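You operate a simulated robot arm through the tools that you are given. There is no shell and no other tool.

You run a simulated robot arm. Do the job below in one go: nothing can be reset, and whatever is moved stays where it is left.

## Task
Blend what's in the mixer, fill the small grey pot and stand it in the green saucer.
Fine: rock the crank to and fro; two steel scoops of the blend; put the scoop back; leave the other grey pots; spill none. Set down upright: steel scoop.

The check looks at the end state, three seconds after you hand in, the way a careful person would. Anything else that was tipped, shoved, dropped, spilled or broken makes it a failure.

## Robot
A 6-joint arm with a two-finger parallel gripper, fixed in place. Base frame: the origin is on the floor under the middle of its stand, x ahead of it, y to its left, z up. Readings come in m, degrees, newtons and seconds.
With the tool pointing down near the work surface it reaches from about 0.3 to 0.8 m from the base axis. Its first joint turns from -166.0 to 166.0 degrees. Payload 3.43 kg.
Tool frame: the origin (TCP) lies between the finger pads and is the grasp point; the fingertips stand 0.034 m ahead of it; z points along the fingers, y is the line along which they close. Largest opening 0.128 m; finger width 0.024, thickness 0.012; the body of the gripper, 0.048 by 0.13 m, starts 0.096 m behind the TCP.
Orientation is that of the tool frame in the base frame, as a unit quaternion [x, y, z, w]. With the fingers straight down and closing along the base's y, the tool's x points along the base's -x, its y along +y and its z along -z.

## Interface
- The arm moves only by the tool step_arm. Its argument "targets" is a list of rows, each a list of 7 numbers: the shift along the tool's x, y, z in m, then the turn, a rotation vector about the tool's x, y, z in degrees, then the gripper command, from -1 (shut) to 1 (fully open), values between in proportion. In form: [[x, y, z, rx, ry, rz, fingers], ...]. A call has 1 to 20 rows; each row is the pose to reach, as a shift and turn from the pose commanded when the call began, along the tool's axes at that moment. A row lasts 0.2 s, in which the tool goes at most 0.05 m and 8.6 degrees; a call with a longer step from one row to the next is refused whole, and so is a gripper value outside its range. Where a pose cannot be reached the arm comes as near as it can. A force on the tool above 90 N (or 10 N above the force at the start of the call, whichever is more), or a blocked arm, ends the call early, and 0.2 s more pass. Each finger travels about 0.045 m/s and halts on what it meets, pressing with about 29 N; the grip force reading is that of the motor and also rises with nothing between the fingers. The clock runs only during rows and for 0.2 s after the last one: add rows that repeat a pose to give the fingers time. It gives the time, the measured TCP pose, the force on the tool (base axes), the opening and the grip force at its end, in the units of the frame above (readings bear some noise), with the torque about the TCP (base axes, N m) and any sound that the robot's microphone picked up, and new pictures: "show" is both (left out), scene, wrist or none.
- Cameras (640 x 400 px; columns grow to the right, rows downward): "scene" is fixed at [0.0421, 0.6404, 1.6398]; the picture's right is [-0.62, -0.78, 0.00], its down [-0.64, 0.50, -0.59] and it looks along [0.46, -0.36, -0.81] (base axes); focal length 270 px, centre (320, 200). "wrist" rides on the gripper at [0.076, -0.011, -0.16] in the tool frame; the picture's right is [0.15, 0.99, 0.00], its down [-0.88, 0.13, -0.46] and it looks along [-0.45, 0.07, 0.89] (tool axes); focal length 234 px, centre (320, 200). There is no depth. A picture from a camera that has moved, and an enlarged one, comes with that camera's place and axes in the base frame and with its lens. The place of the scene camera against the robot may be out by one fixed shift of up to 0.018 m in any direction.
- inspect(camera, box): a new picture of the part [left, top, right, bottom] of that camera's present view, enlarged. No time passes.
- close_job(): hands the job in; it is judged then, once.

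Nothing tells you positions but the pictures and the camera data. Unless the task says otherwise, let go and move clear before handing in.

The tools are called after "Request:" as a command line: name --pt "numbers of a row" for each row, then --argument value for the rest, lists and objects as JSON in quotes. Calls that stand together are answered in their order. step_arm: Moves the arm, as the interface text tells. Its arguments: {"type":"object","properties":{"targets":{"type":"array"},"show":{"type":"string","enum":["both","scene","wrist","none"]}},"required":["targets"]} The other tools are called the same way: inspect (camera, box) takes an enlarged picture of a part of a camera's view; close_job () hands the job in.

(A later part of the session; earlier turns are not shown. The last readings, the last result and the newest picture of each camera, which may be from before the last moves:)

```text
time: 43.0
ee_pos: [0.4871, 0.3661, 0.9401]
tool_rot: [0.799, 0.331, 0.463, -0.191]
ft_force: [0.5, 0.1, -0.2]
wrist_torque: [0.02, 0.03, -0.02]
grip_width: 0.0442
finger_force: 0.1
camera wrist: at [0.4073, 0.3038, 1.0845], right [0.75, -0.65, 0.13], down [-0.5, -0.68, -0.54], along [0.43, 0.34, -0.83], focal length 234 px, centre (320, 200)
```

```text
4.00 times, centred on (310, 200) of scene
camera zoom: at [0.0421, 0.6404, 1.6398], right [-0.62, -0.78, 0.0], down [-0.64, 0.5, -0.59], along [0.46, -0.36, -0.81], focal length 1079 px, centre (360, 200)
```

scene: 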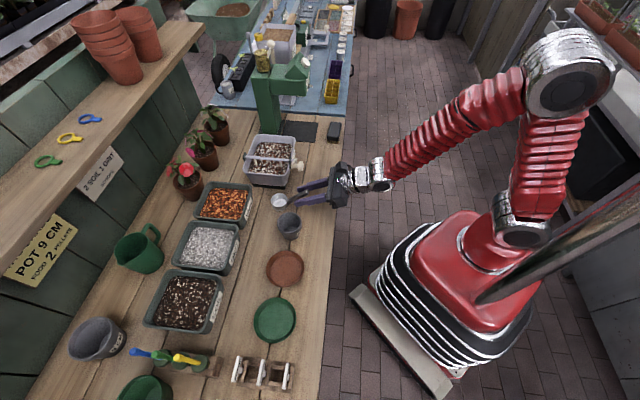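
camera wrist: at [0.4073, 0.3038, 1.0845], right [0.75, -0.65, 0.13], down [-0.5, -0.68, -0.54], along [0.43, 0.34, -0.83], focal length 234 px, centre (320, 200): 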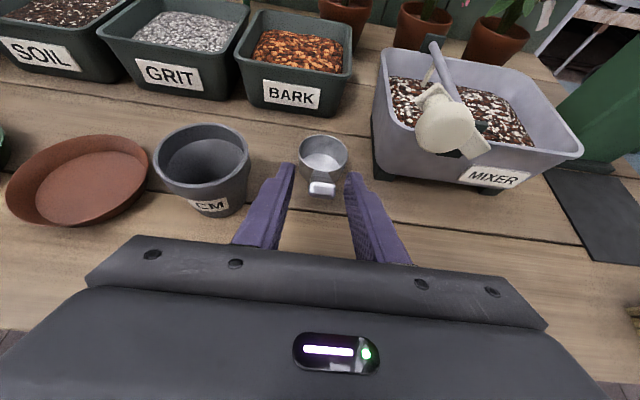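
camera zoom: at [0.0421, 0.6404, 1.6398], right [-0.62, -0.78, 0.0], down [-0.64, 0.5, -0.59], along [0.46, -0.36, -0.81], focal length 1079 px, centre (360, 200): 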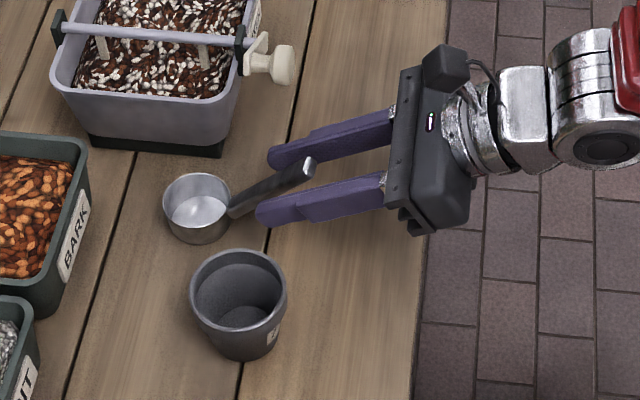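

The handle lies between the pads. I close on it and check the grip.

Request:
step_arm --pt "0 0 0 0 0 0 -0.6" --pt "0 0 0 0 0 0 -0.85" --pt "0 0 0 0 0 0 -0.9" --pt "0 0 0 0 0 0 -0.9" --show "wrist"

Request:
inspect --camera "wrist" --box '[200, 100, 440, 250]'

Request:
inspect --camera "scene" --box '[250, 150, 370, 250]'

```text
time: 44.0
ee_pos: [0.4866, 0.3653, 0.9399]
tool_rot: [0.8, 0.331, 0.464, -0.19]
ft_force: [-0.3, -0.1, -0.3]
wrist_torque: [0.02, -0.02, 0.05]
grip_width: 0.0184
finger_force: 29.2
camera wrist: at [0.4072, 0.3036, 1.0846], right [0.75, -0.65, 0.13], down [-0.5, -0.68, -0.54], along [0.43, 0.34, -0.83], focal length 234 px, centre (320, 200)
```

wrist: 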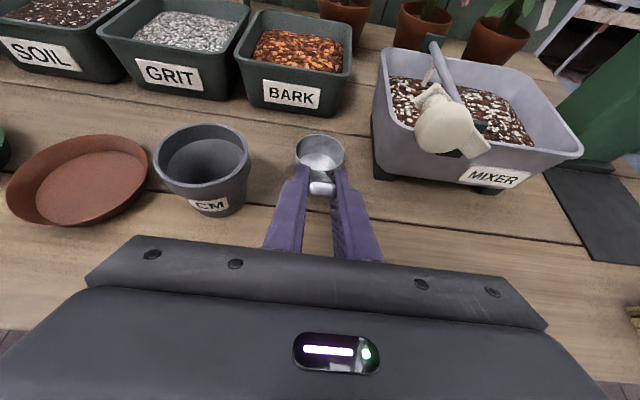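

```text
2.67 times, centred on (320, 175) of wrist
camera zoom: at [0.4072, 0.3036, 1.0846], right [0.75, -0.65, 0.13], down [-0.5, -0.68, -0.54], along [0.43, 0.34, -0.83], focal length 624 px, centre (320, 267)
```

zoom: 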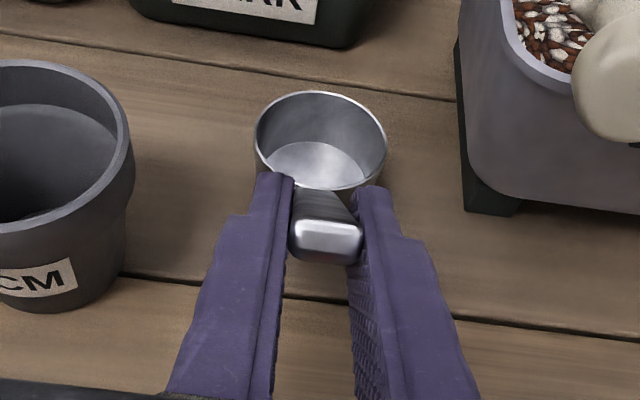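

```text
4.00 times, centred on (310, 200) of scene
camera zoom: at [0.0421, 0.6404, 1.6398], right [-0.62, -0.78, 0.0], down [-0.64, 0.5, -0.59], along [0.46, -0.36, -0.81], focal length 1079 px, centre (360, 200)
```

zoom: 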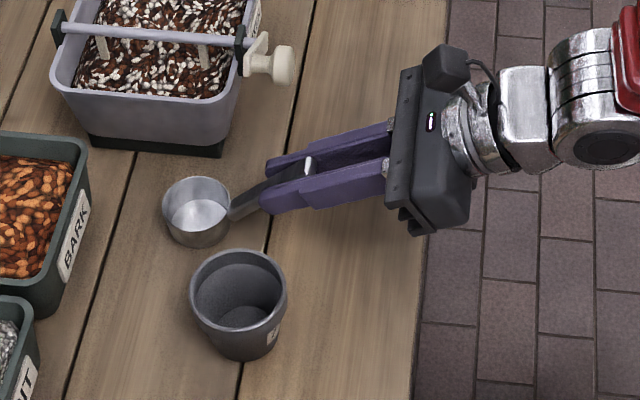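

Gripped at 18 mm. I lift straight up in small steps and check that the scoop stays level in the grip.

Request:
step_arm --pt "0.0173 0 -0.01 0 0 0 -0.9" --pt "0.0346 0 -0.02 0 0 0 -0.9" --pt "0.052 0 -0.03 0 0 0 -0.9" --pt "0.0866 0 -0.05 0 0 0 -0.9" --pt "0.1212 0 -0.07 0 0 0 -0.9" --pt "0.1212 0 -0.07 0 0 0 -0.9"

Request:
inspect --camera "wrist" --box '[200, 80, 440, 230]'

Request:
inspect --camera "scene" --box '[240, 130, 360, 230]'

```text
time: 45.4
ee_pos: [0.4881, 0.3657, 1.0798]
tool_rot: [0.8, 0.331, 0.463, -0.191]
ft_force: [-0.3, 0.2, -0.5]
wrist_torque: [-0.05, 0.03, 0.0]
grip_width: 0.0185
finger_force: 28.6
camera wrist: at [0.408, 0.303, 1.2245], right [0.75, -0.65, 0.13], down [-0.5, -0.68, -0.54], along [0.43, 0.34, -0.83], focal length 234 px, centre (320, 200)
```

scene: 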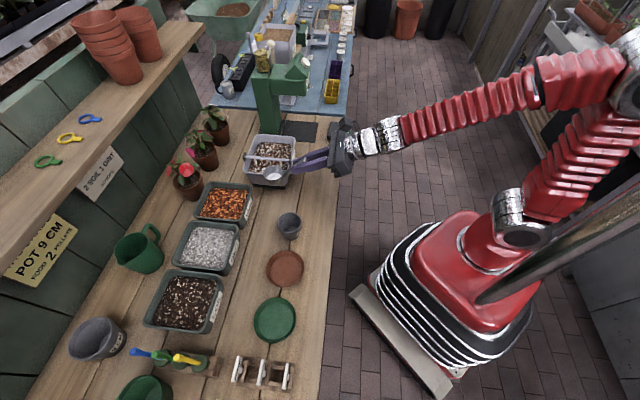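
wrist: 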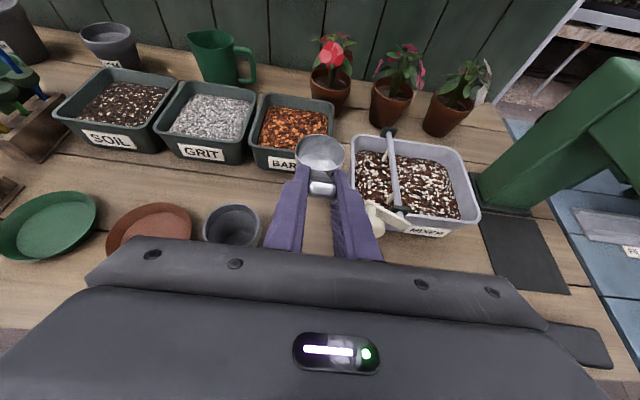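

```text
2.67 times, centred on (320, 155) of wrist
camera zoom: at [0.408, 0.303, 1.2245], right [0.75, -0.65, 0.13], down [-0.5, -0.68, -0.54], along [0.43, 0.34, -0.83], focal length 624 px, centre (320, 320)
```

zoom: 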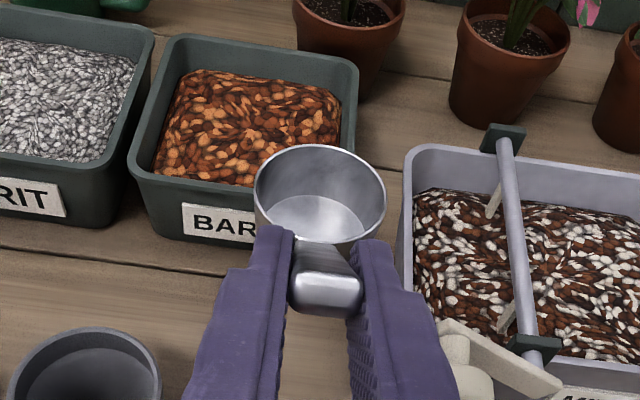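

```text
4.00 times, centred on (300, 180) of scene
camera zoom: at [0.0421, 0.6404, 1.6398], right [-0.62, -0.78, 0.0], down [-0.64, 0.5, -0.59], along [0.46, -0.36, -0.81], focal length 1079 px, centre (400, 280)
```

zoom: 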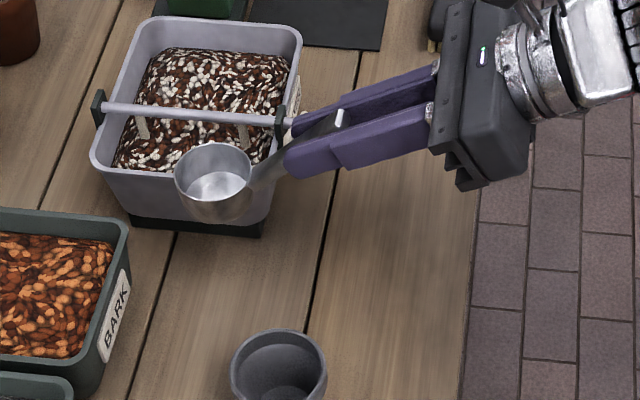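

The scoop is held firmly and level (bowl centre about 95 mm ahead of the grasp point). I carry it up and across to above the open side of the mixer, then tilt it nose-down for digging.

Request:
step_arm --pt "0.0346 0 -0.02 0 0 0 -0.9" --pt "0.0396 0.045 -0.0113 0 0 0 -0.9" --pt "0.0446 0.09 -0.0027 0 0 0 -0.9" --pt "0.0496 0.135 0.006 0 0 0 -0.9" --pt "0.0546 0.1814 0.0146 0 0 0 -0.9" --pt "0.0577 0.1814 0.0279 0 -8 0 -0.9" --pt "0.059 0.1814 0.0422 0 -16 0 -0.9" --pt "0.0581 0.1814 0.0565 0 -24 0 -0.9" --pt "0.058 0.1814 0.0704 0 -32 0 -0.9" --pt "0.0584 0.1814 0.0852 0 -40 0 -0.9" --pt "0.0584 0.1814 0.0852 0 -40 0 -0.9"

Request:
inspect --camera "wrist" --box '[200, 80, 440, 230]'

Request:
inspect --camera "scene" --box '[240, 110, 360, 210]'

```text
time: 47.8
ee_pos: [0.6891, 0.3105, 1.0871]
tool_rot: [0.91, 0.377, 0.16, -0.065]
ft_force: [0.1, 0.3, -1.0]
wrist_torque: [0.0, -0.02, -0.04]
grip_width: 0.0186
finger_force: 28.8
camera wrist: at [0.6923, 0.3316, 1.2629], right [0.8, -0.6, 0.05], down [-0.6, -0.79, 0.13], along [-0.04, -0.13, -0.99], focal length 234 px, centre (320, 200)
```

scene: 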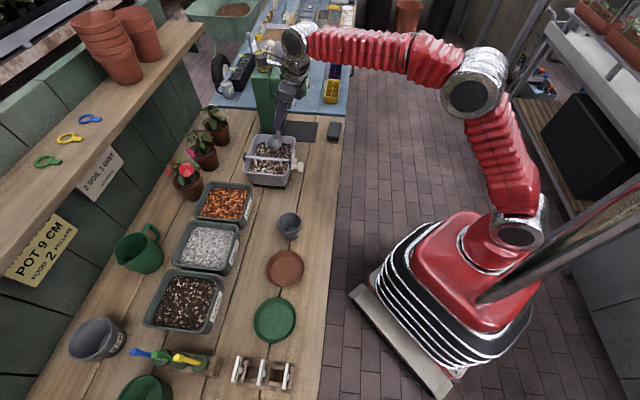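
wrist: 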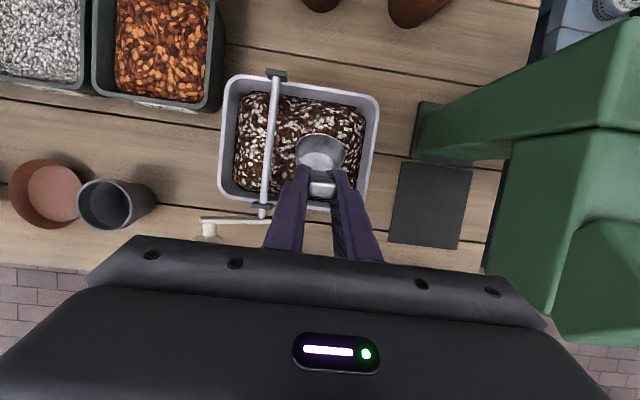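

```text
2.67 times, centred on (320, 155) of wrist
camera zoom: at [0.6923, 0.3316, 1.2629], right [0.8, -0.6, 0.05], down [-0.6, -0.79, 0.13], along [-0.04, -0.13, -0.99], focal length 624 px, centre (320, 320)
```

zoom: 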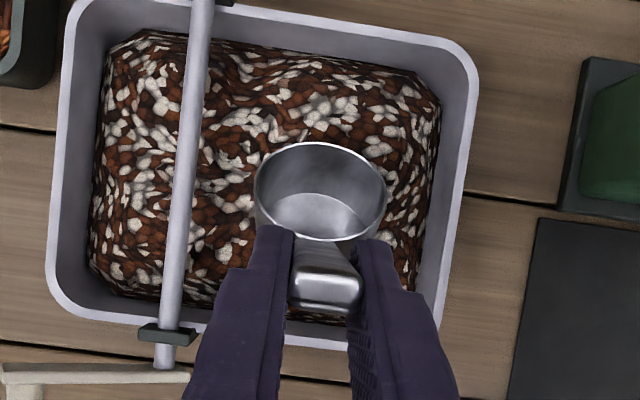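

```text
4.00 times, centred on (300, 160) of scene
camera zoom: at [0.0421, 0.6404, 1.6398], right [-0.62, -0.78, 0.0], down [-0.64, 0.5, -0.59], along [0.46, -0.36, -0.81], focal length 1079 px, centre (400, 360)
```

zoom: 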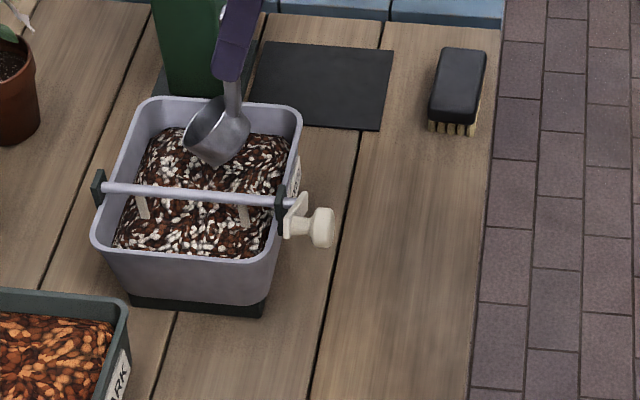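

Well placed over the open side: bowl clear of the bar and walls. I lower it into the blend slowly.

Request:
step_arm --pt "-0.006 0 0.0165 0 0 0 -0.9" --pt "-0.012 0 0.033 0 0 0 -0.9" --pt "-0.0154 0 0.0423 0 0 0 -0.9" --pt "-0.0188 0 0.0517 0 0 0 -0.9" --pt "-0.0222 0 0.0611 0 0 0 -0.9" --pt "-0.0239 0 0.0658 0 0 0 -0.9"

Request:
inspect --camera "wrist" --box '[200, 80, 440, 230]'

Request:
inspect --camera "scene" --box '[240, 110, 360, 210]'

```text
time: 49.2
ee_pos: [0.6897, 0.311, 1.018]
tool_rot: [0.91, 0.377, 0.162, -0.067]
ft_force: [-3.1, -1.6, 7.9]
wrist_torque: [0.01, 0.1, 0.0]
grip_width: 0.0186
finger_force: 28.8
camera wrist: at [0.6918, 0.3315, 1.1942], right [0.8, -0.6, 0.05], down [-0.6, -0.79, 0.12], along [-0.03, -0.13, -0.99], focal length 234 px, centre (320, 200)
```

scene: 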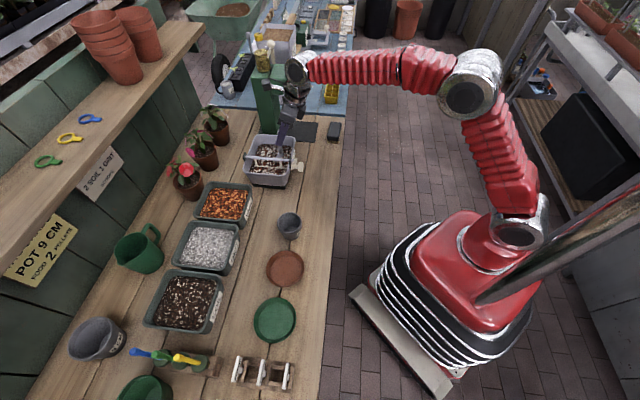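
wrist: 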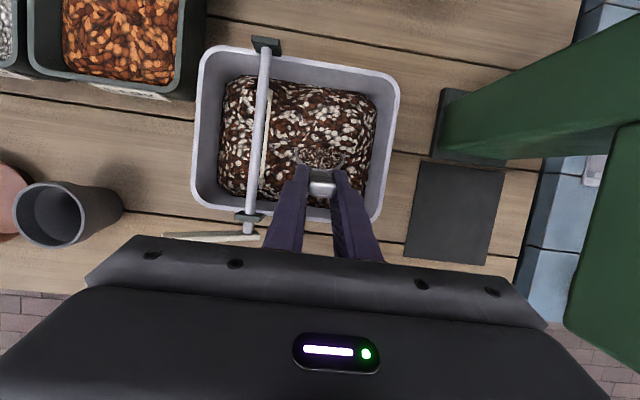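

```text
2.67 times, centred on (320, 155) of wrist
camera zoom: at [0.6918, 0.3315, 1.1942], right [0.8, -0.6, 0.05], down [-0.6, -0.79, 0.12], along [-0.03, -0.13, -0.99], focal length 624 px, centre (320, 320)
```

zoom: 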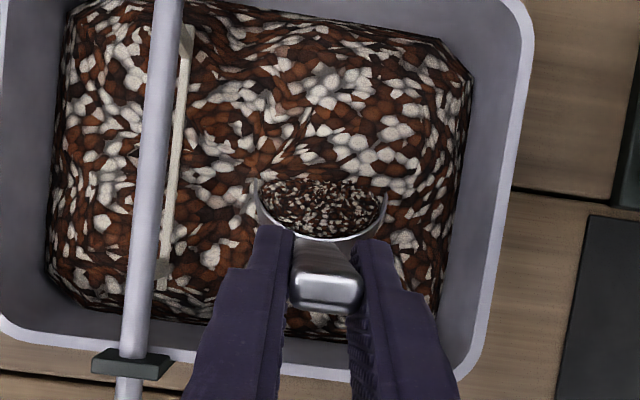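

```text
4.00 times, centred on (300, 160) of scene
camera zoom: at [0.0421, 0.6404, 1.6398], right [-0.62, -0.78, 0.0], down [-0.64, 0.5, -0.59], along [0.46, -0.36, -0.81], focal length 1079 px, centre (400, 360)
```

zoom: 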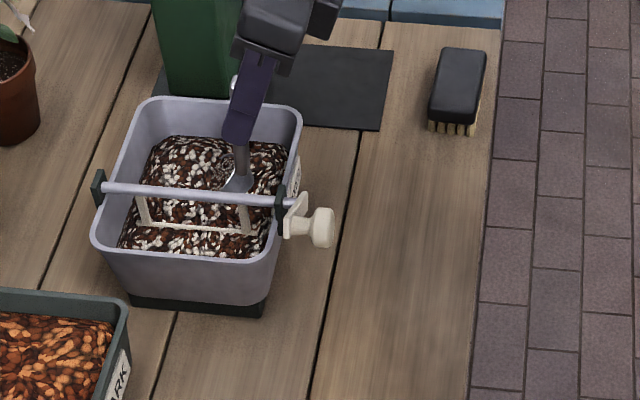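

The bowl has taken up blend. I sweep forward a little, level it in the mixer, and lift slowly straight up.

Request:
step_arm --pt "0.0106 0 0.0061 0 0 0 -0.9" --pt "0.0041 0 0.01 0 8 0 -0.9" --pt "-0.0058 0 0.0133 0 16 0 -0.9" --pt "-0.0177 0 0.0175 0 24 0 -0.9" --pt "-0.0284 0 0.0224 0 32 0 -0.9" --pt "-0.0377 0 0.0278 0 40 0 -0.9" --pt "-0.0377 0 0.0278 0 40 0 -0.9"

Request:
inspect --camera "wrist" --box '[200, 80, 440, 230]'

Request:
inspect --camera "scene" --box '[240, 110, 360, 210]'

```text
time: 50.6
ee_pos: [0.6583, 0.2917, 0.9765]
tool_rot: [0.816, 0.38, 0.4, -0.173]
ft_force: [0.2, -0.2, -0.3]
wrist_torque: [-0.08, 0.1, 0.02]
grip_width: 0.0185
finger_force: 29.0
stopped in row 6: the force on the tool passed its limit at 122 N (the readings are from after the stop); the commanded pose is now the measured one
camera wrist: at [0.5958, 0.2432, 1.134], right [0.81, -0.57, 0.14], down [-0.48, -0.78, -0.41], along [0.34, 0.26, -0.9], focal length 234 px, centre (320, 200)
```

scene: 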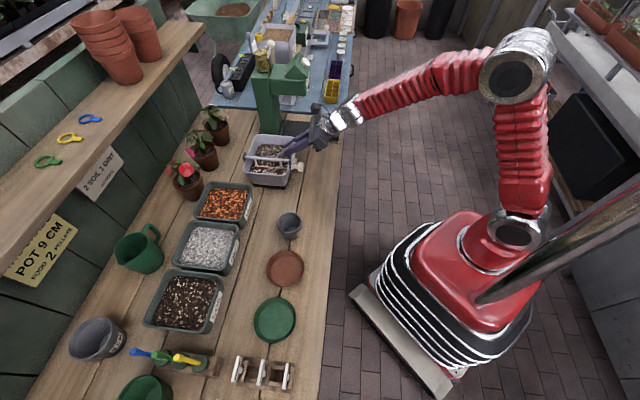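
wrist: 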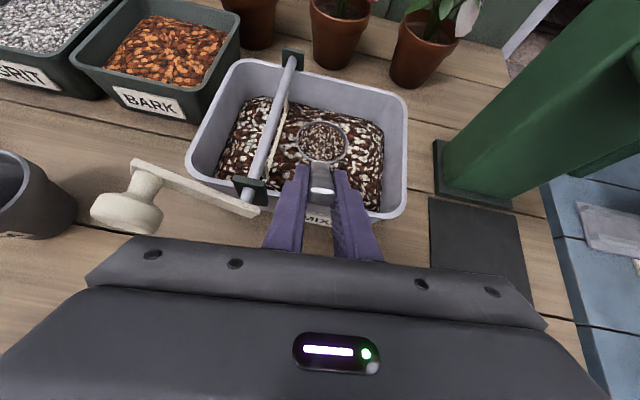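

```text
2.67 times, centred on (320, 155) of wrist
camera zoom: at [0.5958, 0.2432, 1.134], right [0.81, -0.57, 0.14], down [-0.48, -0.78, -0.41], along [0.34, 0.26, -0.9], focal length 624 px, centre (320, 320)
```

zoom: 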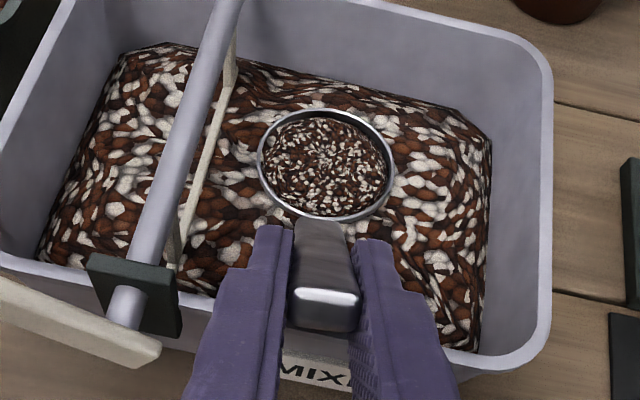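

```text
4.00 times, centred on (300, 160) of scene
camera zoom: at [0.0421, 0.6404, 1.6398], right [-0.62, -0.78, 0.0], down [-0.64, 0.5, -0.59], along [0.46, -0.36, -0.81], focal length 1079 px, centre (400, 360)
```

zoom: 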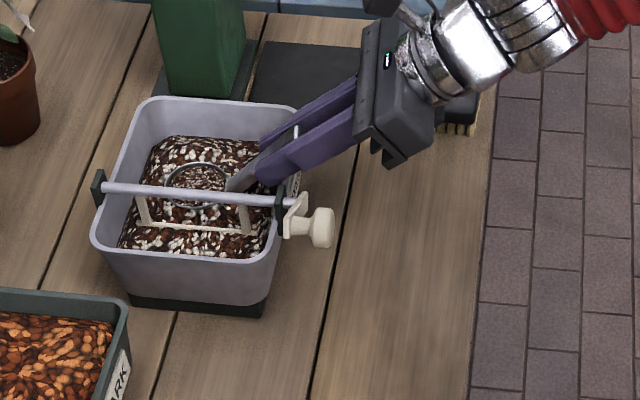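

A force spike stopped the levelling: the fingers touched the mixer's front rim, and the scoop turned about 7° in the grip; the mixer itself looks unmoved and the scoop is full and level. I lift straight up from here.

Request:
step_arm --pt "0.0079 0.0002 -0.0062 0 0 0 -0.9" --pt "0.0157 0.0004 -0.0124 0 0 0 -0.9" --pt "0.0236 0.0007 -0.0186 0 0 0 -0.9" --pt "0.0353 0.001 -0.0279 0 0 0 -0.9" --pt "0.0471 0.0013 -0.0372 0 0 0 -0.9" --pt "0.0628 0.0017 -0.0496 0 0 0 -0.9" --pt "0.0785 0.0022 -0.062 0 0 0 -0.9" --pt "0.0785 0.0022 -0.062 0 0 0 -0.9"

Request:
inspect --camera "wrist" --box '[200, 80, 440, 230]'

Request:
inspect --camera "scene" --box '[240, 110, 360, 210]'

```text
time: 52.4
ee_pos: [0.6577, 0.2924, 1.0775]
tool_rot: [0.815, 0.381, 0.401, -0.173]
ft_force: [0.1, -0.2, -1.3]
wrist_torque: [-0.05, 0.07, -0.02]
grip_width: 0.0187
finger_force: 29.4
camera wrist: at [0.5954, 0.2432, 1.2358], right [0.81, -0.57, 0.14], down [-0.48, -0.78, -0.41], along [0.34, 0.26, -0.9], focal length 234 px, centre (320, 200)
```

scene: 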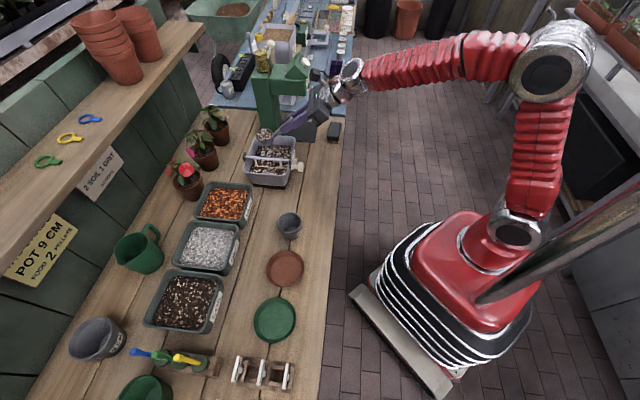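
wrist: 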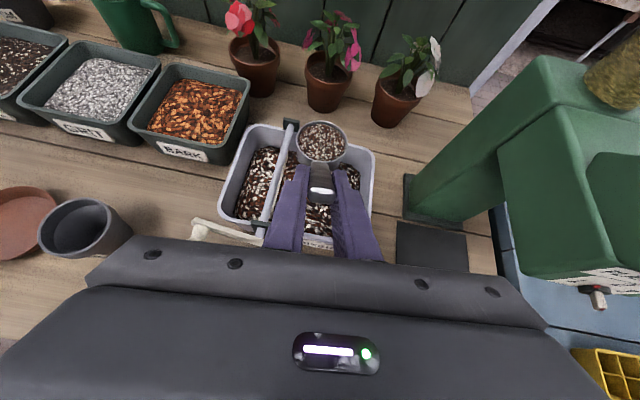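

```text
2.67 times, centred on (320, 155) of wrist
camera zoom: at [0.5954, 0.2432, 1.2358], right [0.81, -0.57, 0.14], down [-0.48, -0.78, -0.41], along [0.34, 0.26, -0.9], focal length 624 px, centre (320, 320)
```

zoom: 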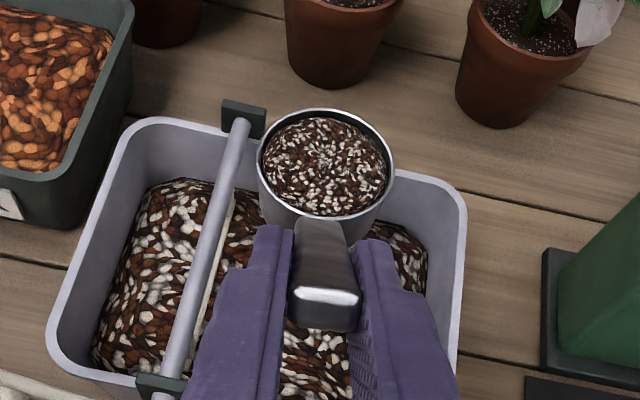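

```text
4.00 times, centred on (300, 160) of scene
camera zoom: at [0.0421, 0.6404, 1.6398], right [-0.62, -0.78, 0.0], down [-0.64, 0.5, -0.59], along [0.46, -0.36, -0.81], focal length 1079 px, centre (400, 360)
```

zoom: 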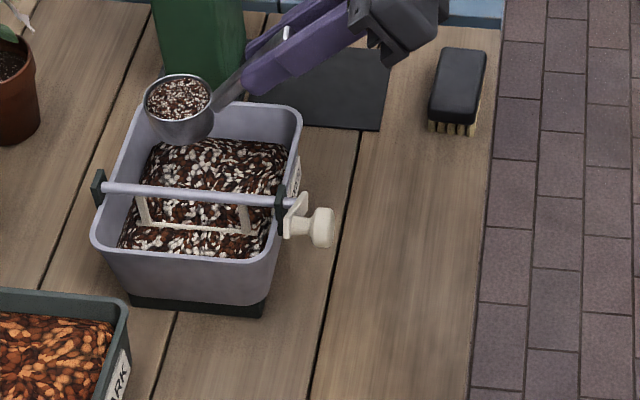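

The scoop is full and level. I square the hand up and carry it high and smoothly across to beside the small pot's opening.

Request:
step_arm --pt "0.0236 0.0007 -0.0186 0 0 0 -0.9" --pt "0.0144 -0.0342 -0.0316 -0.54 0 0.77 -0.9" --pt "0.0053 -0.0691 -0.0445 -1.08 0 1.54 -0.9" --pt "-0.004 -0.1039 -0.0576 -1.62 0 2.3 -0.9" --pt "-0.0131 -0.1389 -0.0706 -2.16 0 3.07 -0.9" --pt "-0.0223 -0.1737 -0.0836 -2.7 0 3.84 -0.9" --pt "-0.0314 -0.2087 -0.0965 -2.7 0 3.84 -0.9" --pt "-0.0486 -0.2437 -0.1035 -2.7 0 3.84 -0.9" --pt "-0.0643 -0.2442 -0.0911 -2.7 0 3.84 -0.9" --pt "-0.0643 -0.2442 -0.0911 -2.7 0 3.84 -0.9"

Request:
inspect --camera "wrist" --box '[200, 80, 440, 230]'

Request:
inspect --camera "scene" --box '[240, 170, 360, 270]'

```text
time: 54.6
ee_pos: [0.3988, 0.3674, 1.0758]
tool_rot: [0.832, 0.343, 0.403, -0.167]
ft_force: [-0.8, -0.3, -2.6]
wrist_torque: [-0.07, 0.06, 0.01]
grip_width: 0.0184
finger_force: 28.5
camera wrist: at [0.3366, 0.3213, 1.2341], right [0.76, -0.64, 0.11], down [-0.55, -0.73, -0.41], along [0.34, 0.25, -0.91], focal length 234 px, centre (320, 200)
```

scene: 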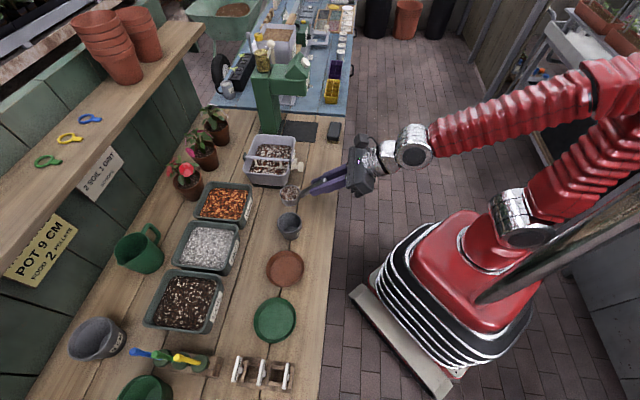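
wrist: 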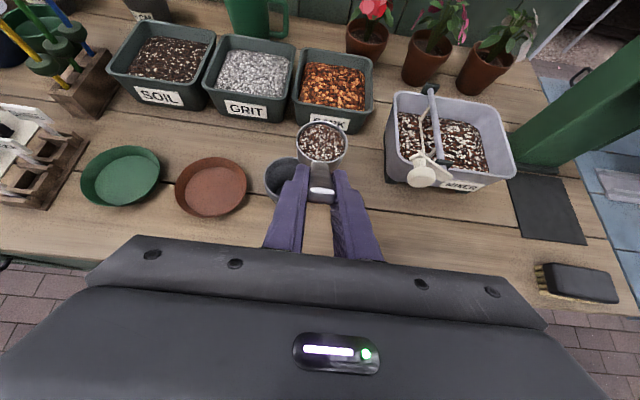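

```text
2.67 times, centred on (320, 155) of wrist
camera zoom: at [0.3366, 0.3213, 1.2341], right [0.76, -0.64, 0.11], down [-0.55, -0.73, -0.41], along [0.34, 0.25, -0.91], focal length 624 px, centre (320, 320)
```

zoom: 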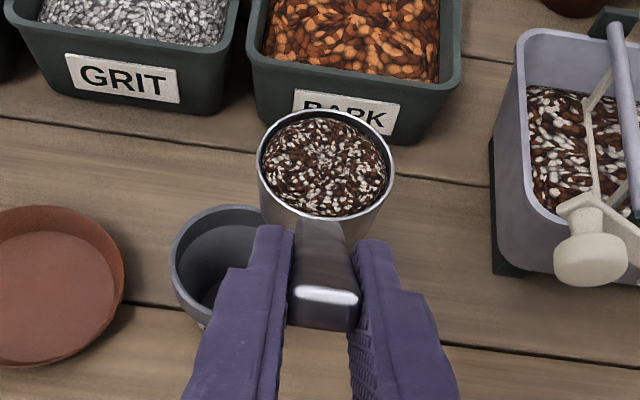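

```text
4.00 times, centred on (300, 220) of scene
camera zoom: at [0.0421, 0.6404, 1.6398], right [-0.62, -0.78, 0.0], down [-0.64, 0.5, -0.59], along [0.46, -0.36, -0.81], focal length 1079 px, centre (400, 120)
```

zoom: 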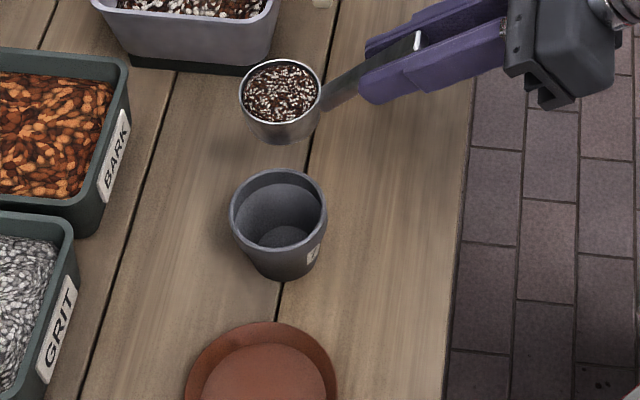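

The full scoop is beside the pot; pot centre is about p 0.634, q −0.014, rim z 0.933. I lower and start rolling the scoop with its lip held over the pot's mouth, pausing partway to look.

Request:
step_arm --pt "-0.0337 0.0005 0.0305 0 0 0 -0.9" --pt "-0.0318 -0.0049 0.029 -3.72 0 -4.71 -0.9" --pt "-0.0305 -0.0104 0.028 -7.44 0 -9.42 -0.9" --pt "-0.03 -0.0162 0.0276 -11.16 0 -14.13 -0.9" --pt "-0.0303 -0.0221 0.0278 -14.88 0 -18.84 -0.9" --pt "-0.0312 -0.0281 0.0286 -18.6 0 -23.55 -0.9" --pt "-0.0312 -0.0281 0.0286 -18.6 0 -23.55 -0.9"

Request:
inspect --camera "wrist" --box '[200, 80, 440, 230]'

Request:
inspect --camera "scene" --box '[240, 170, 360, 270]'

```text
time: 56.2
ee_pos: [0.3833, 0.3896, 1.0351]
tool_rot: [0.761, 0.436, 0.478, 0.056]
ft_force: [-0.4, 0.8, -0.5]
wrist_torque: [-0.05, 0.12, 0.01]
grip_width: 0.0185
finger_force: 29.5
out of reach, approached as far as the arm can: row 1
camera wrist: at [0.2651, 0.3981, 1.1653], right [0.63, -0.5, 0.59], down [-0.42, -0.86, -0.29], along [0.66, -0.07, -0.75], focal length 234 px, centre (320, 200)
```

scene: 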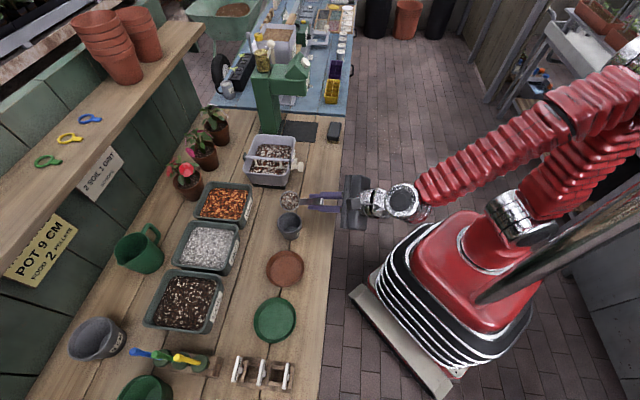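
wrist: 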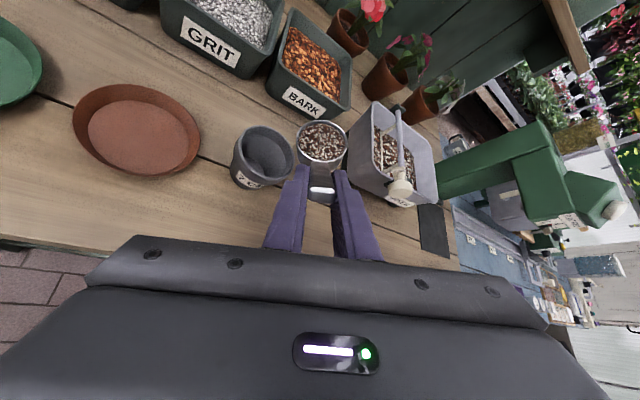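

```text
2.67 times, centred on (320, 155) of wrist
camera zoom: at [0.2651, 0.3981, 1.1653], right [0.63, -0.5, 0.59], down [-0.42, -0.86, -0.29], along [0.66, -0.07, -0.75], focal length 624 px, centre (320, 320)
```

zoom: 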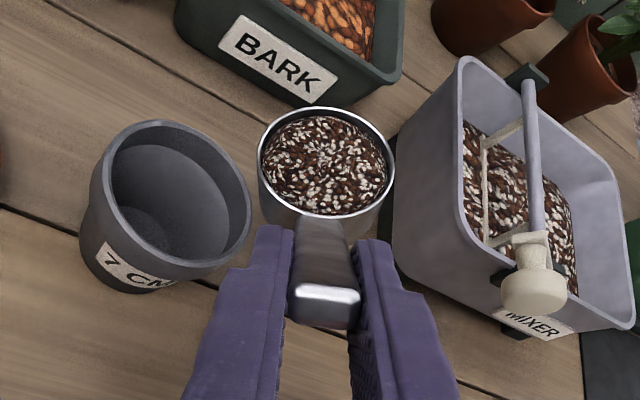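

```text
4.00 times, centred on (300, 220) of scene
camera zoom: at [0.0421, 0.6404, 1.6398], right [-0.62, -0.78, 0.0], down [-0.64, 0.5, -0.59], along [0.46, -0.36, -0.81], focal length 1079 px, centre (400, 120)
```

zoom: 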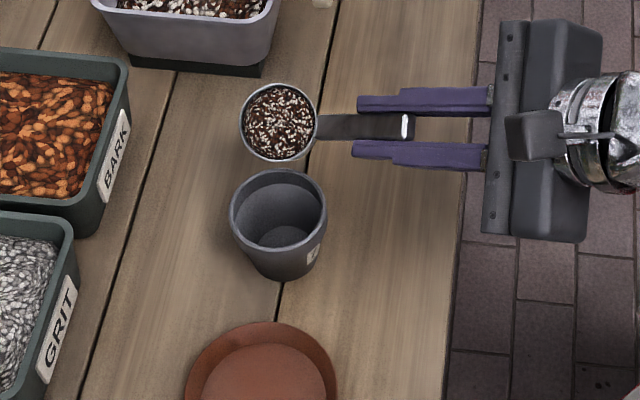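

At 30° of roll everything is still in the scoop and the lip is right over the pot's mouth. I continue rolling to 66° and look again.

Request:
step_arm --pt "0.0009 -0.0063 -0.0007 -3.72 0 -4.71 -0.9" --pt "0.0011 -0.013 -0.0009 -7.44 0 -9.42 -0.9" --pt "0.0006 -0.02 -0.0005 -11.16 0 -14.13 -0.9" --pt "-0.0005 -0.0272 0.0004 -14.88 0 -18.84 -0.9" --pt "-0.0022 -0.0347 0.0017 -18.6 0 -23.55 -0.9" --pt "-0.0046 -0.0422 0.0037 -22.32 0 -28.26 -0.9" --pt "-0.0046 -0.0422 0.0037 -22.32 0 -28.26 -0.9"

Request:
inspect --camera "wrist" --box '[200, 80, 440, 230]'

Request:
inspect --camera "scene" --box '[240, 170, 360, 270]'

```text
time: 57.8
ee_pos: [0.3591, 0.4111, 1.0086]
tool_rot: [0.607, 0.508, 0.524, 0.314]
ft_force: [0.5, 0.7, -1.2]
wrist_torque: [-0.03, 0.09, 0.02]
grip_width: 0.0185
finger_force: 28.6
camera wrist: at [0.1979, 0.4632, 1.0625], right [0.27, -0.15, 0.95], down [-0.34, -0.94, -0.05], along [0.9, -0.31, -0.31], focal length 234 px, centre (320, 200)
```

scene: 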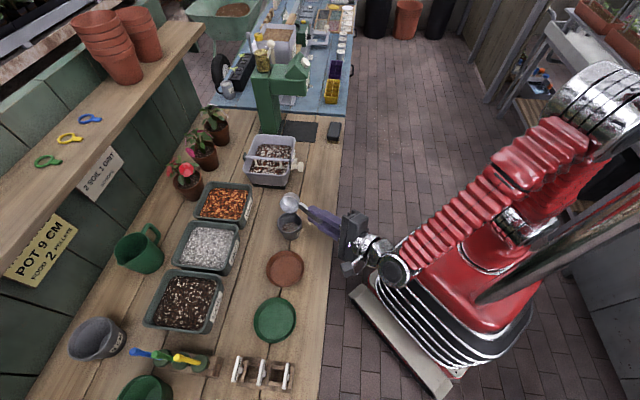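
wrist: 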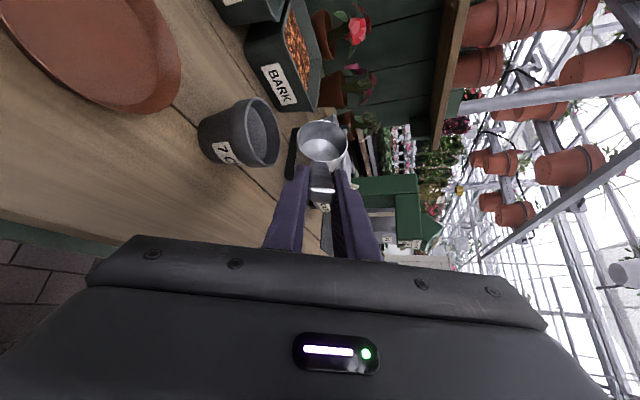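

```text
2.67 times, centred on (320, 155) of wrist
camera zoom: at [0.1979, 0.4632, 1.0625], right [0.27, -0.15, 0.95], down [-0.34, -0.94, -0.05], along [0.9, -0.31, -0.31], focal length 624 px, centre (320, 320)
```

zoom: 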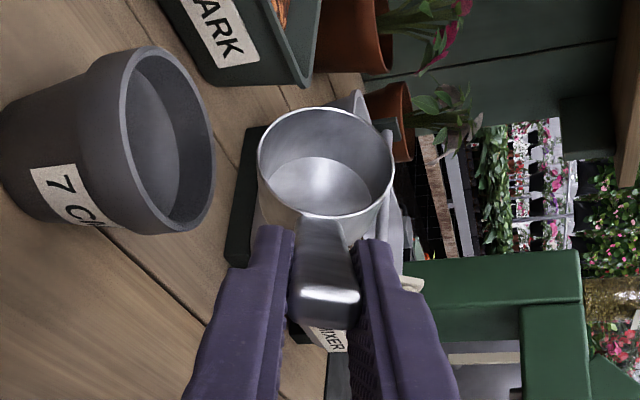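

```text
4.00 times, centred on (300, 220) of scene
camera zoom: at [0.0421, 0.6404, 1.6398], right [-0.62, -0.78, 0.0], down [-0.64, 0.5, -0.59], along [0.46, -0.36, -0.81], focal length 1079 px, centre (400, 120)
```

zoom: 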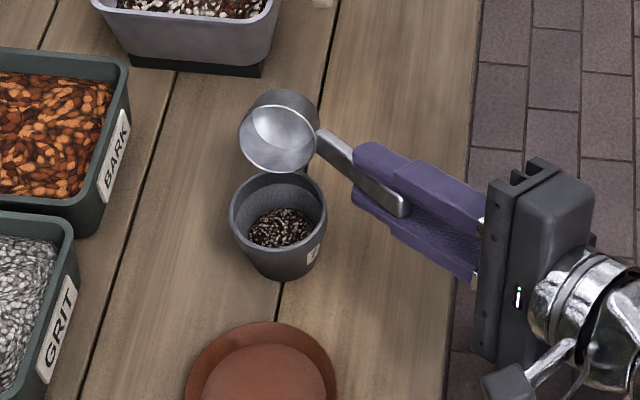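

The whole scoop went cleanly into the pot with nothing on the bench. I roll the scoop back level and rise for the second one.

Request:
step_arm --pt "-0.0009 0.014 0.0007 4.96 0 6.28 -0.9" --pt "-0.0031 0.0263 0.0024 9.92 0 12.56 -0.9" --pt "-0.0052 0.0384 0.0041 14.88 0 18.84 -0.9" --pt "-0.0078 0.0508 0.0061 19.84 0 25.12 -0.9" --pt "-0.0041 0.0632 0.016 24.8 0 31.4 -0.9" --pt "-0.0004 0.0756 0.0258 29.76 0 37.68 -0.9" --pt "0.0031 0.0879 0.0358 34.72 0 43.96 -0.9" --pt "0.0011 0.0975 0.0374 39.68 0 50.24 -0.9" --pt "0.0003 0.1006 0.038 40.92 0 51.81 -0.9" --pt "0.0003 0.1006 0.038 40.92 0 51.81 -0.9"

Request:
inspect --camera "wrist" --box '[200, 80, 440, 230]'

Request:
inspect --camera "scene" --box '[240, 170, 360, 270]'

```text
time: 60.0
ee_pos: [0.4161, 0.3999, 1.0869]
tool_rot: [0.832, 0.341, 0.407, -0.163]
ft_force: [0.7, 0.0, -0.2]
wrist_torque: [-0.07, 0.04, 0.01]
grip_width: 0.0184
finger_force: 29.2
out of reach, approached as far as the arm can: row 8, 9, 10
camera wrist: at [0.3493, 0.3543, 1.2442], right [0.75, -0.65, 0.12], down [-0.55, -0.72, -0.41], along [0.36, 0.24, -0.9], focal length 234 px, centre (320, 200)
```

scene: 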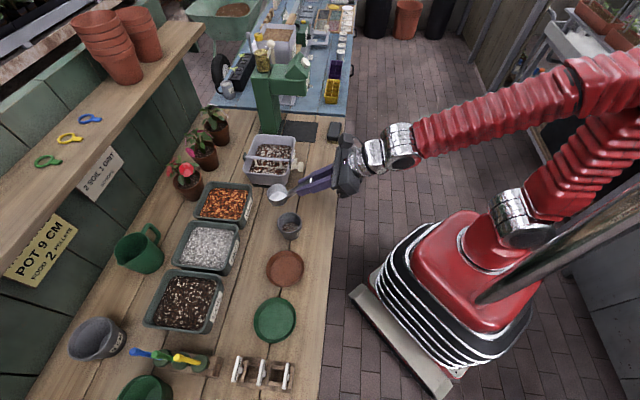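
wrist: 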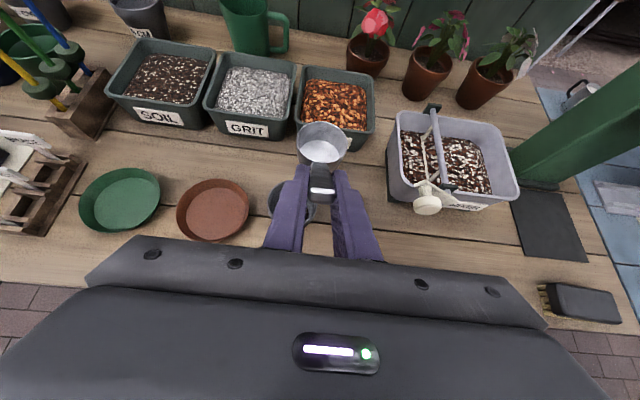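

```text
2.67 times, centred on (320, 155) of wrist
camera zoom: at [0.3493, 0.3543, 1.2442], right [0.75, -0.65, 0.12], down [-0.55, -0.72, -0.41], along [0.36, 0.24, -0.9], focal length 624 px, centre (320, 320)
```

zoom: 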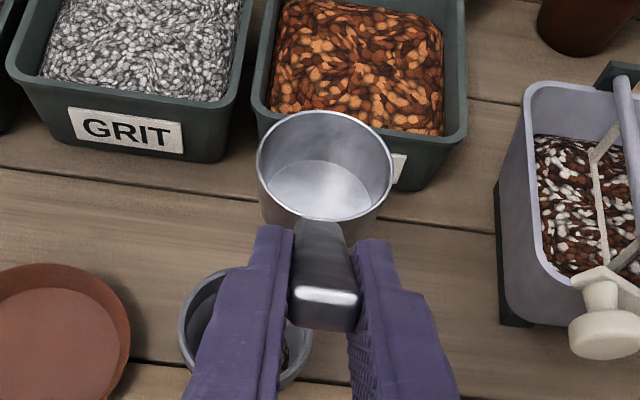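

```text
4.00 times, centred on (300, 220) of scene
camera zoom: at [0.0421, 0.6404, 1.6398], right [-0.62, -0.78, 0.0], down [-0.64, 0.5, -0.59], along [0.46, -0.36, -0.81], focal length 1079 px, centre (400, 120)
```

zoom: 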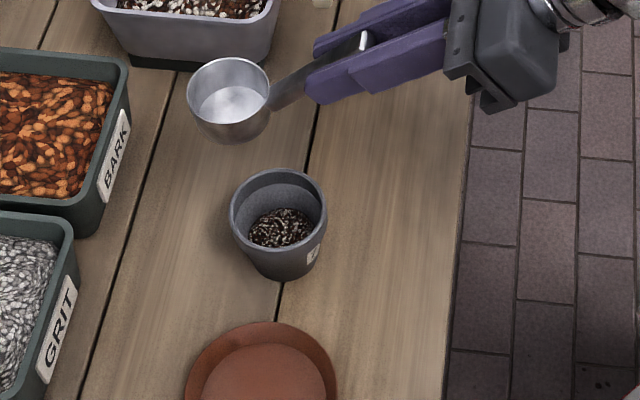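

The pot holds the first scoopful and the bench is clean. I go back over the mixer for the second scoop, tilting nose-down again above the open side.

Request:
step_arm --pt "0.0298 0.02 -0.0107 0 0 0 -0.9" --pt "0.0391 0.06 0.001 0 0 0 -0.9" --pt "0.0484 0.1 0.0128 0 0 0 -0.9" --pt "0.0577 0.14 0.0246 0 0 0 -0.9" --pt "0.067 0.18 0.0364 0 0 0 -0.9" --pt "0.0744 0.215 0.0458 0 0 0 -0.9" --pt "0.0794 0.2455 0.0521 0 0 0 -0.9" --pt "0.0856 0.2455 0.0599 0 -8 0 -0.9" --pt "0.0921 0.2455 0.065 0 -16 0 -0.9" --pt "0.098 0.2455 0.0692 0 -24 0 -0.9" --pt "0.1038 0.2455 0.0749 0 -32 0 -0.9" --pt "0.1089 0.2455 0.0798 0 -40 0 -0.9" --pt "0.1089 0.2455 0.0798 0 -40 0 -0.9"

Request:
inspect --camera "wrist" --box '[200, 80, 440, 230]'

Request:
inspect --camera "scene" --box '[240, 110, 360, 210]'

```text
time: 62.8
ee_pos: [0.6482, 0.334, 1.1035]
tool_rot: [0.916, 0.361, 0.141, 0.107]
ft_force: [-0.5, -1.0, -0.9]
wrist_torque: [-0.01, 0.03, -0.01]
grip_width: 0.0185
finger_force: 29.0
out of reach, approached as far as the arm can: row 1, 2, 3, 4, 5, 6, 7, 8, 9, 10, 11, 12, 13
camera wrist: at [0.6404, 0.4106, 1.2632], right [0.73, -0.61, 0.32], down [-0.69, -0.66, 0.31], along [0.03, -0.44, -0.9], focal length 234 px, centre (320, 200)
```

scene: 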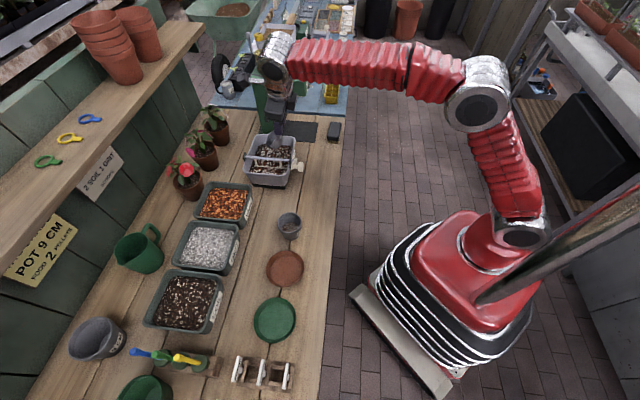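
wrist: 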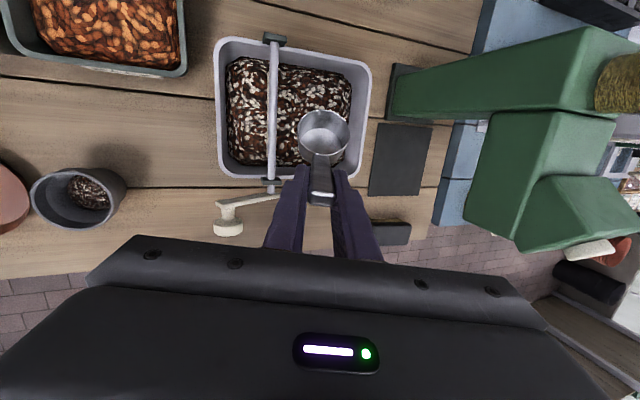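

```text
2.67 times, centred on (320, 155) of wrist
camera zoom: at [0.6404, 0.4106, 1.2632], right [0.73, -0.61, 0.32], down [-0.69, -0.66, 0.31], along [0.03, -0.44, -0.9], focal length 624 px, centre (320, 320)
```

zoom: 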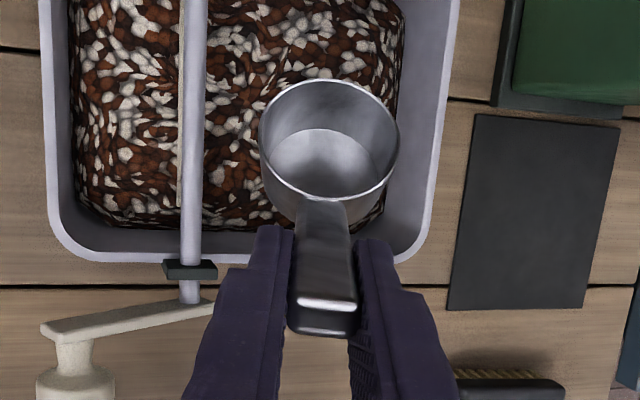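

```text
4.00 times, centred on (300, 160) of scene
camera zoom: at [0.0421, 0.6404, 1.6398], right [-0.62, -0.78, 0.0], down [-0.64, 0.5, -0.59], along [0.46, -0.36, -0.81], focal length 1079 px, centre (400, 360)
```

zoom: 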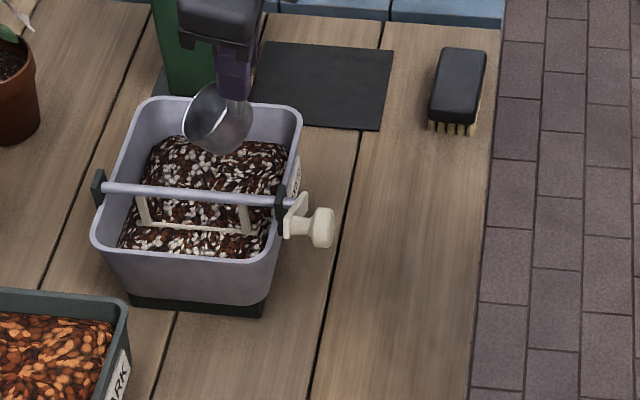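

The arm reports it cannot reach these poses and the hand is rolled about 17° and short of the target, so a joint seems to be caught near a limit after the pour. The scoop is empty and clear of everything, so I hold still once to see how the controller treats the present pose.

Request:
step_arm --pt "0 0 0 0 0 0 -0.9" --pt "0 0 0 0 0 0 -0.9" --show "none"

```text
time: 63.4
ee_pos: [0.6486, 0.3344, 1.1036]
tool_rot: [0.915, 0.361, 0.143, 0.107]
ft_force: [-0.4, 0.3, -0.6]
wrist_torque: [-0.01, 0.02, -0.03]
grip_width: 0.0184
finger_force: 29.1
```

Holding is accepted, so the commanded pose has been reset to where it is. I try removing part of the roll error by turning about the tool's x axis.

Request:
step_arm --pt "0 0 0 4 0 0 -0.9" --pt "0 0 0 8 0 0 -0.9" --pt "0 0 0 8 0 0 -0.9" --show "scene"

```text
time: 64.2
ee_pos: [0.6476, 0.3326, 1.1035]
tool_rot: [0.915, 0.362, 0.142, 0.107]
ft_force: [-0.5, -0.2, -1.0]
wrist_torque: [0.03, 0.04, 0.0]
grip_width: 0.0184
finger_force: 28.6
out of reach, approached as far as the arm can: row 1, 2, 3
```

scene: 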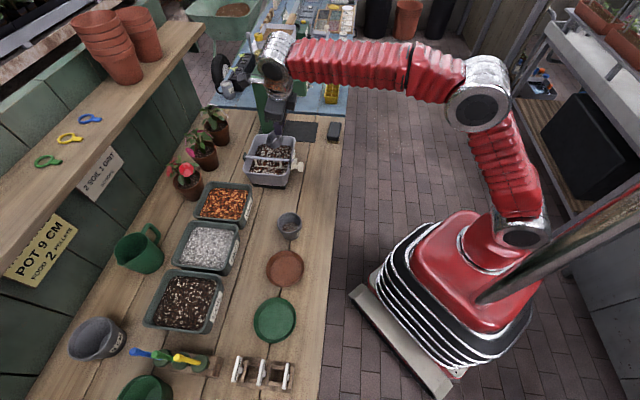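

That direction is blocked; my reading is that the wrist swung to the far side of its range when I rolled back from pouring. I'll unwind it: raise and retreat with the hand turned outward to the right, then level out and come back the way I originally came.

Request:
step_arm --pt "0.005 0.0083 -0.0263 0 0 0 -0.9" --pt "0.0101 0.0167 -0.0526 0 0 0 -0.9" --pt "-0.0081 -0.0079 -0.0639 0.15 6.0 5.3 -0.9" --pt "-0.0263 -0.0326 -0.0753 0.3 12 10.6 -0.9" --pt "-0.0445 -0.0572 -0.0866 0.45 18 15.9 -0.9" --pt "-0.0627 -0.0818 -0.0979 0.6 24.1 21.1 -0.9" --pt "-0.0809 -0.1065 -0.1093 0.75 30.1 26.4 -0.9" --pt "-0.0991 -0.1311 -0.1206 0.9 36.1 31.7 -0.9" --pt "-0.0991 -0.1311 -0.1206 0.9 36.1 31.7 -0.9"

```text
time: 66.2
ee_pos: [0.4561, 0.3709, 1.1574]
tool_rot: [0.891, 0.117, 0.435, -0.057]
ft_force: [-0.5, -0.8, -0.6]
wrist_torque: [-0.02, 0.1, 0.02]
grip_width: 0.0185
finger_force: 29.0
camera wrist: at [0.3765, 0.362, 1.3147], right [0.34, -0.93, 0.12], down [-0.83, -0.36, -0.42], along [0.43, 0.05, -0.9], focal length 234 px, centre (320, 200)
```

scene: 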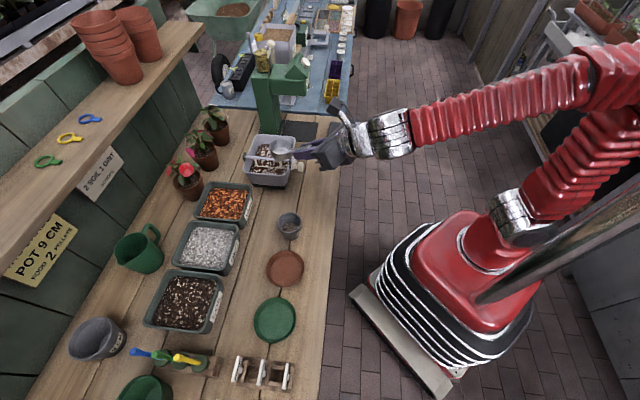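
wrist: 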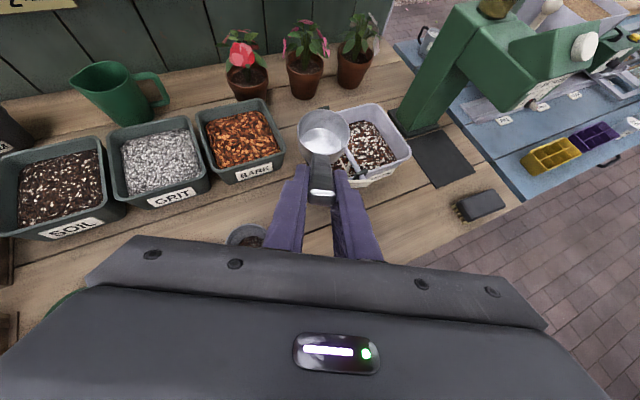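

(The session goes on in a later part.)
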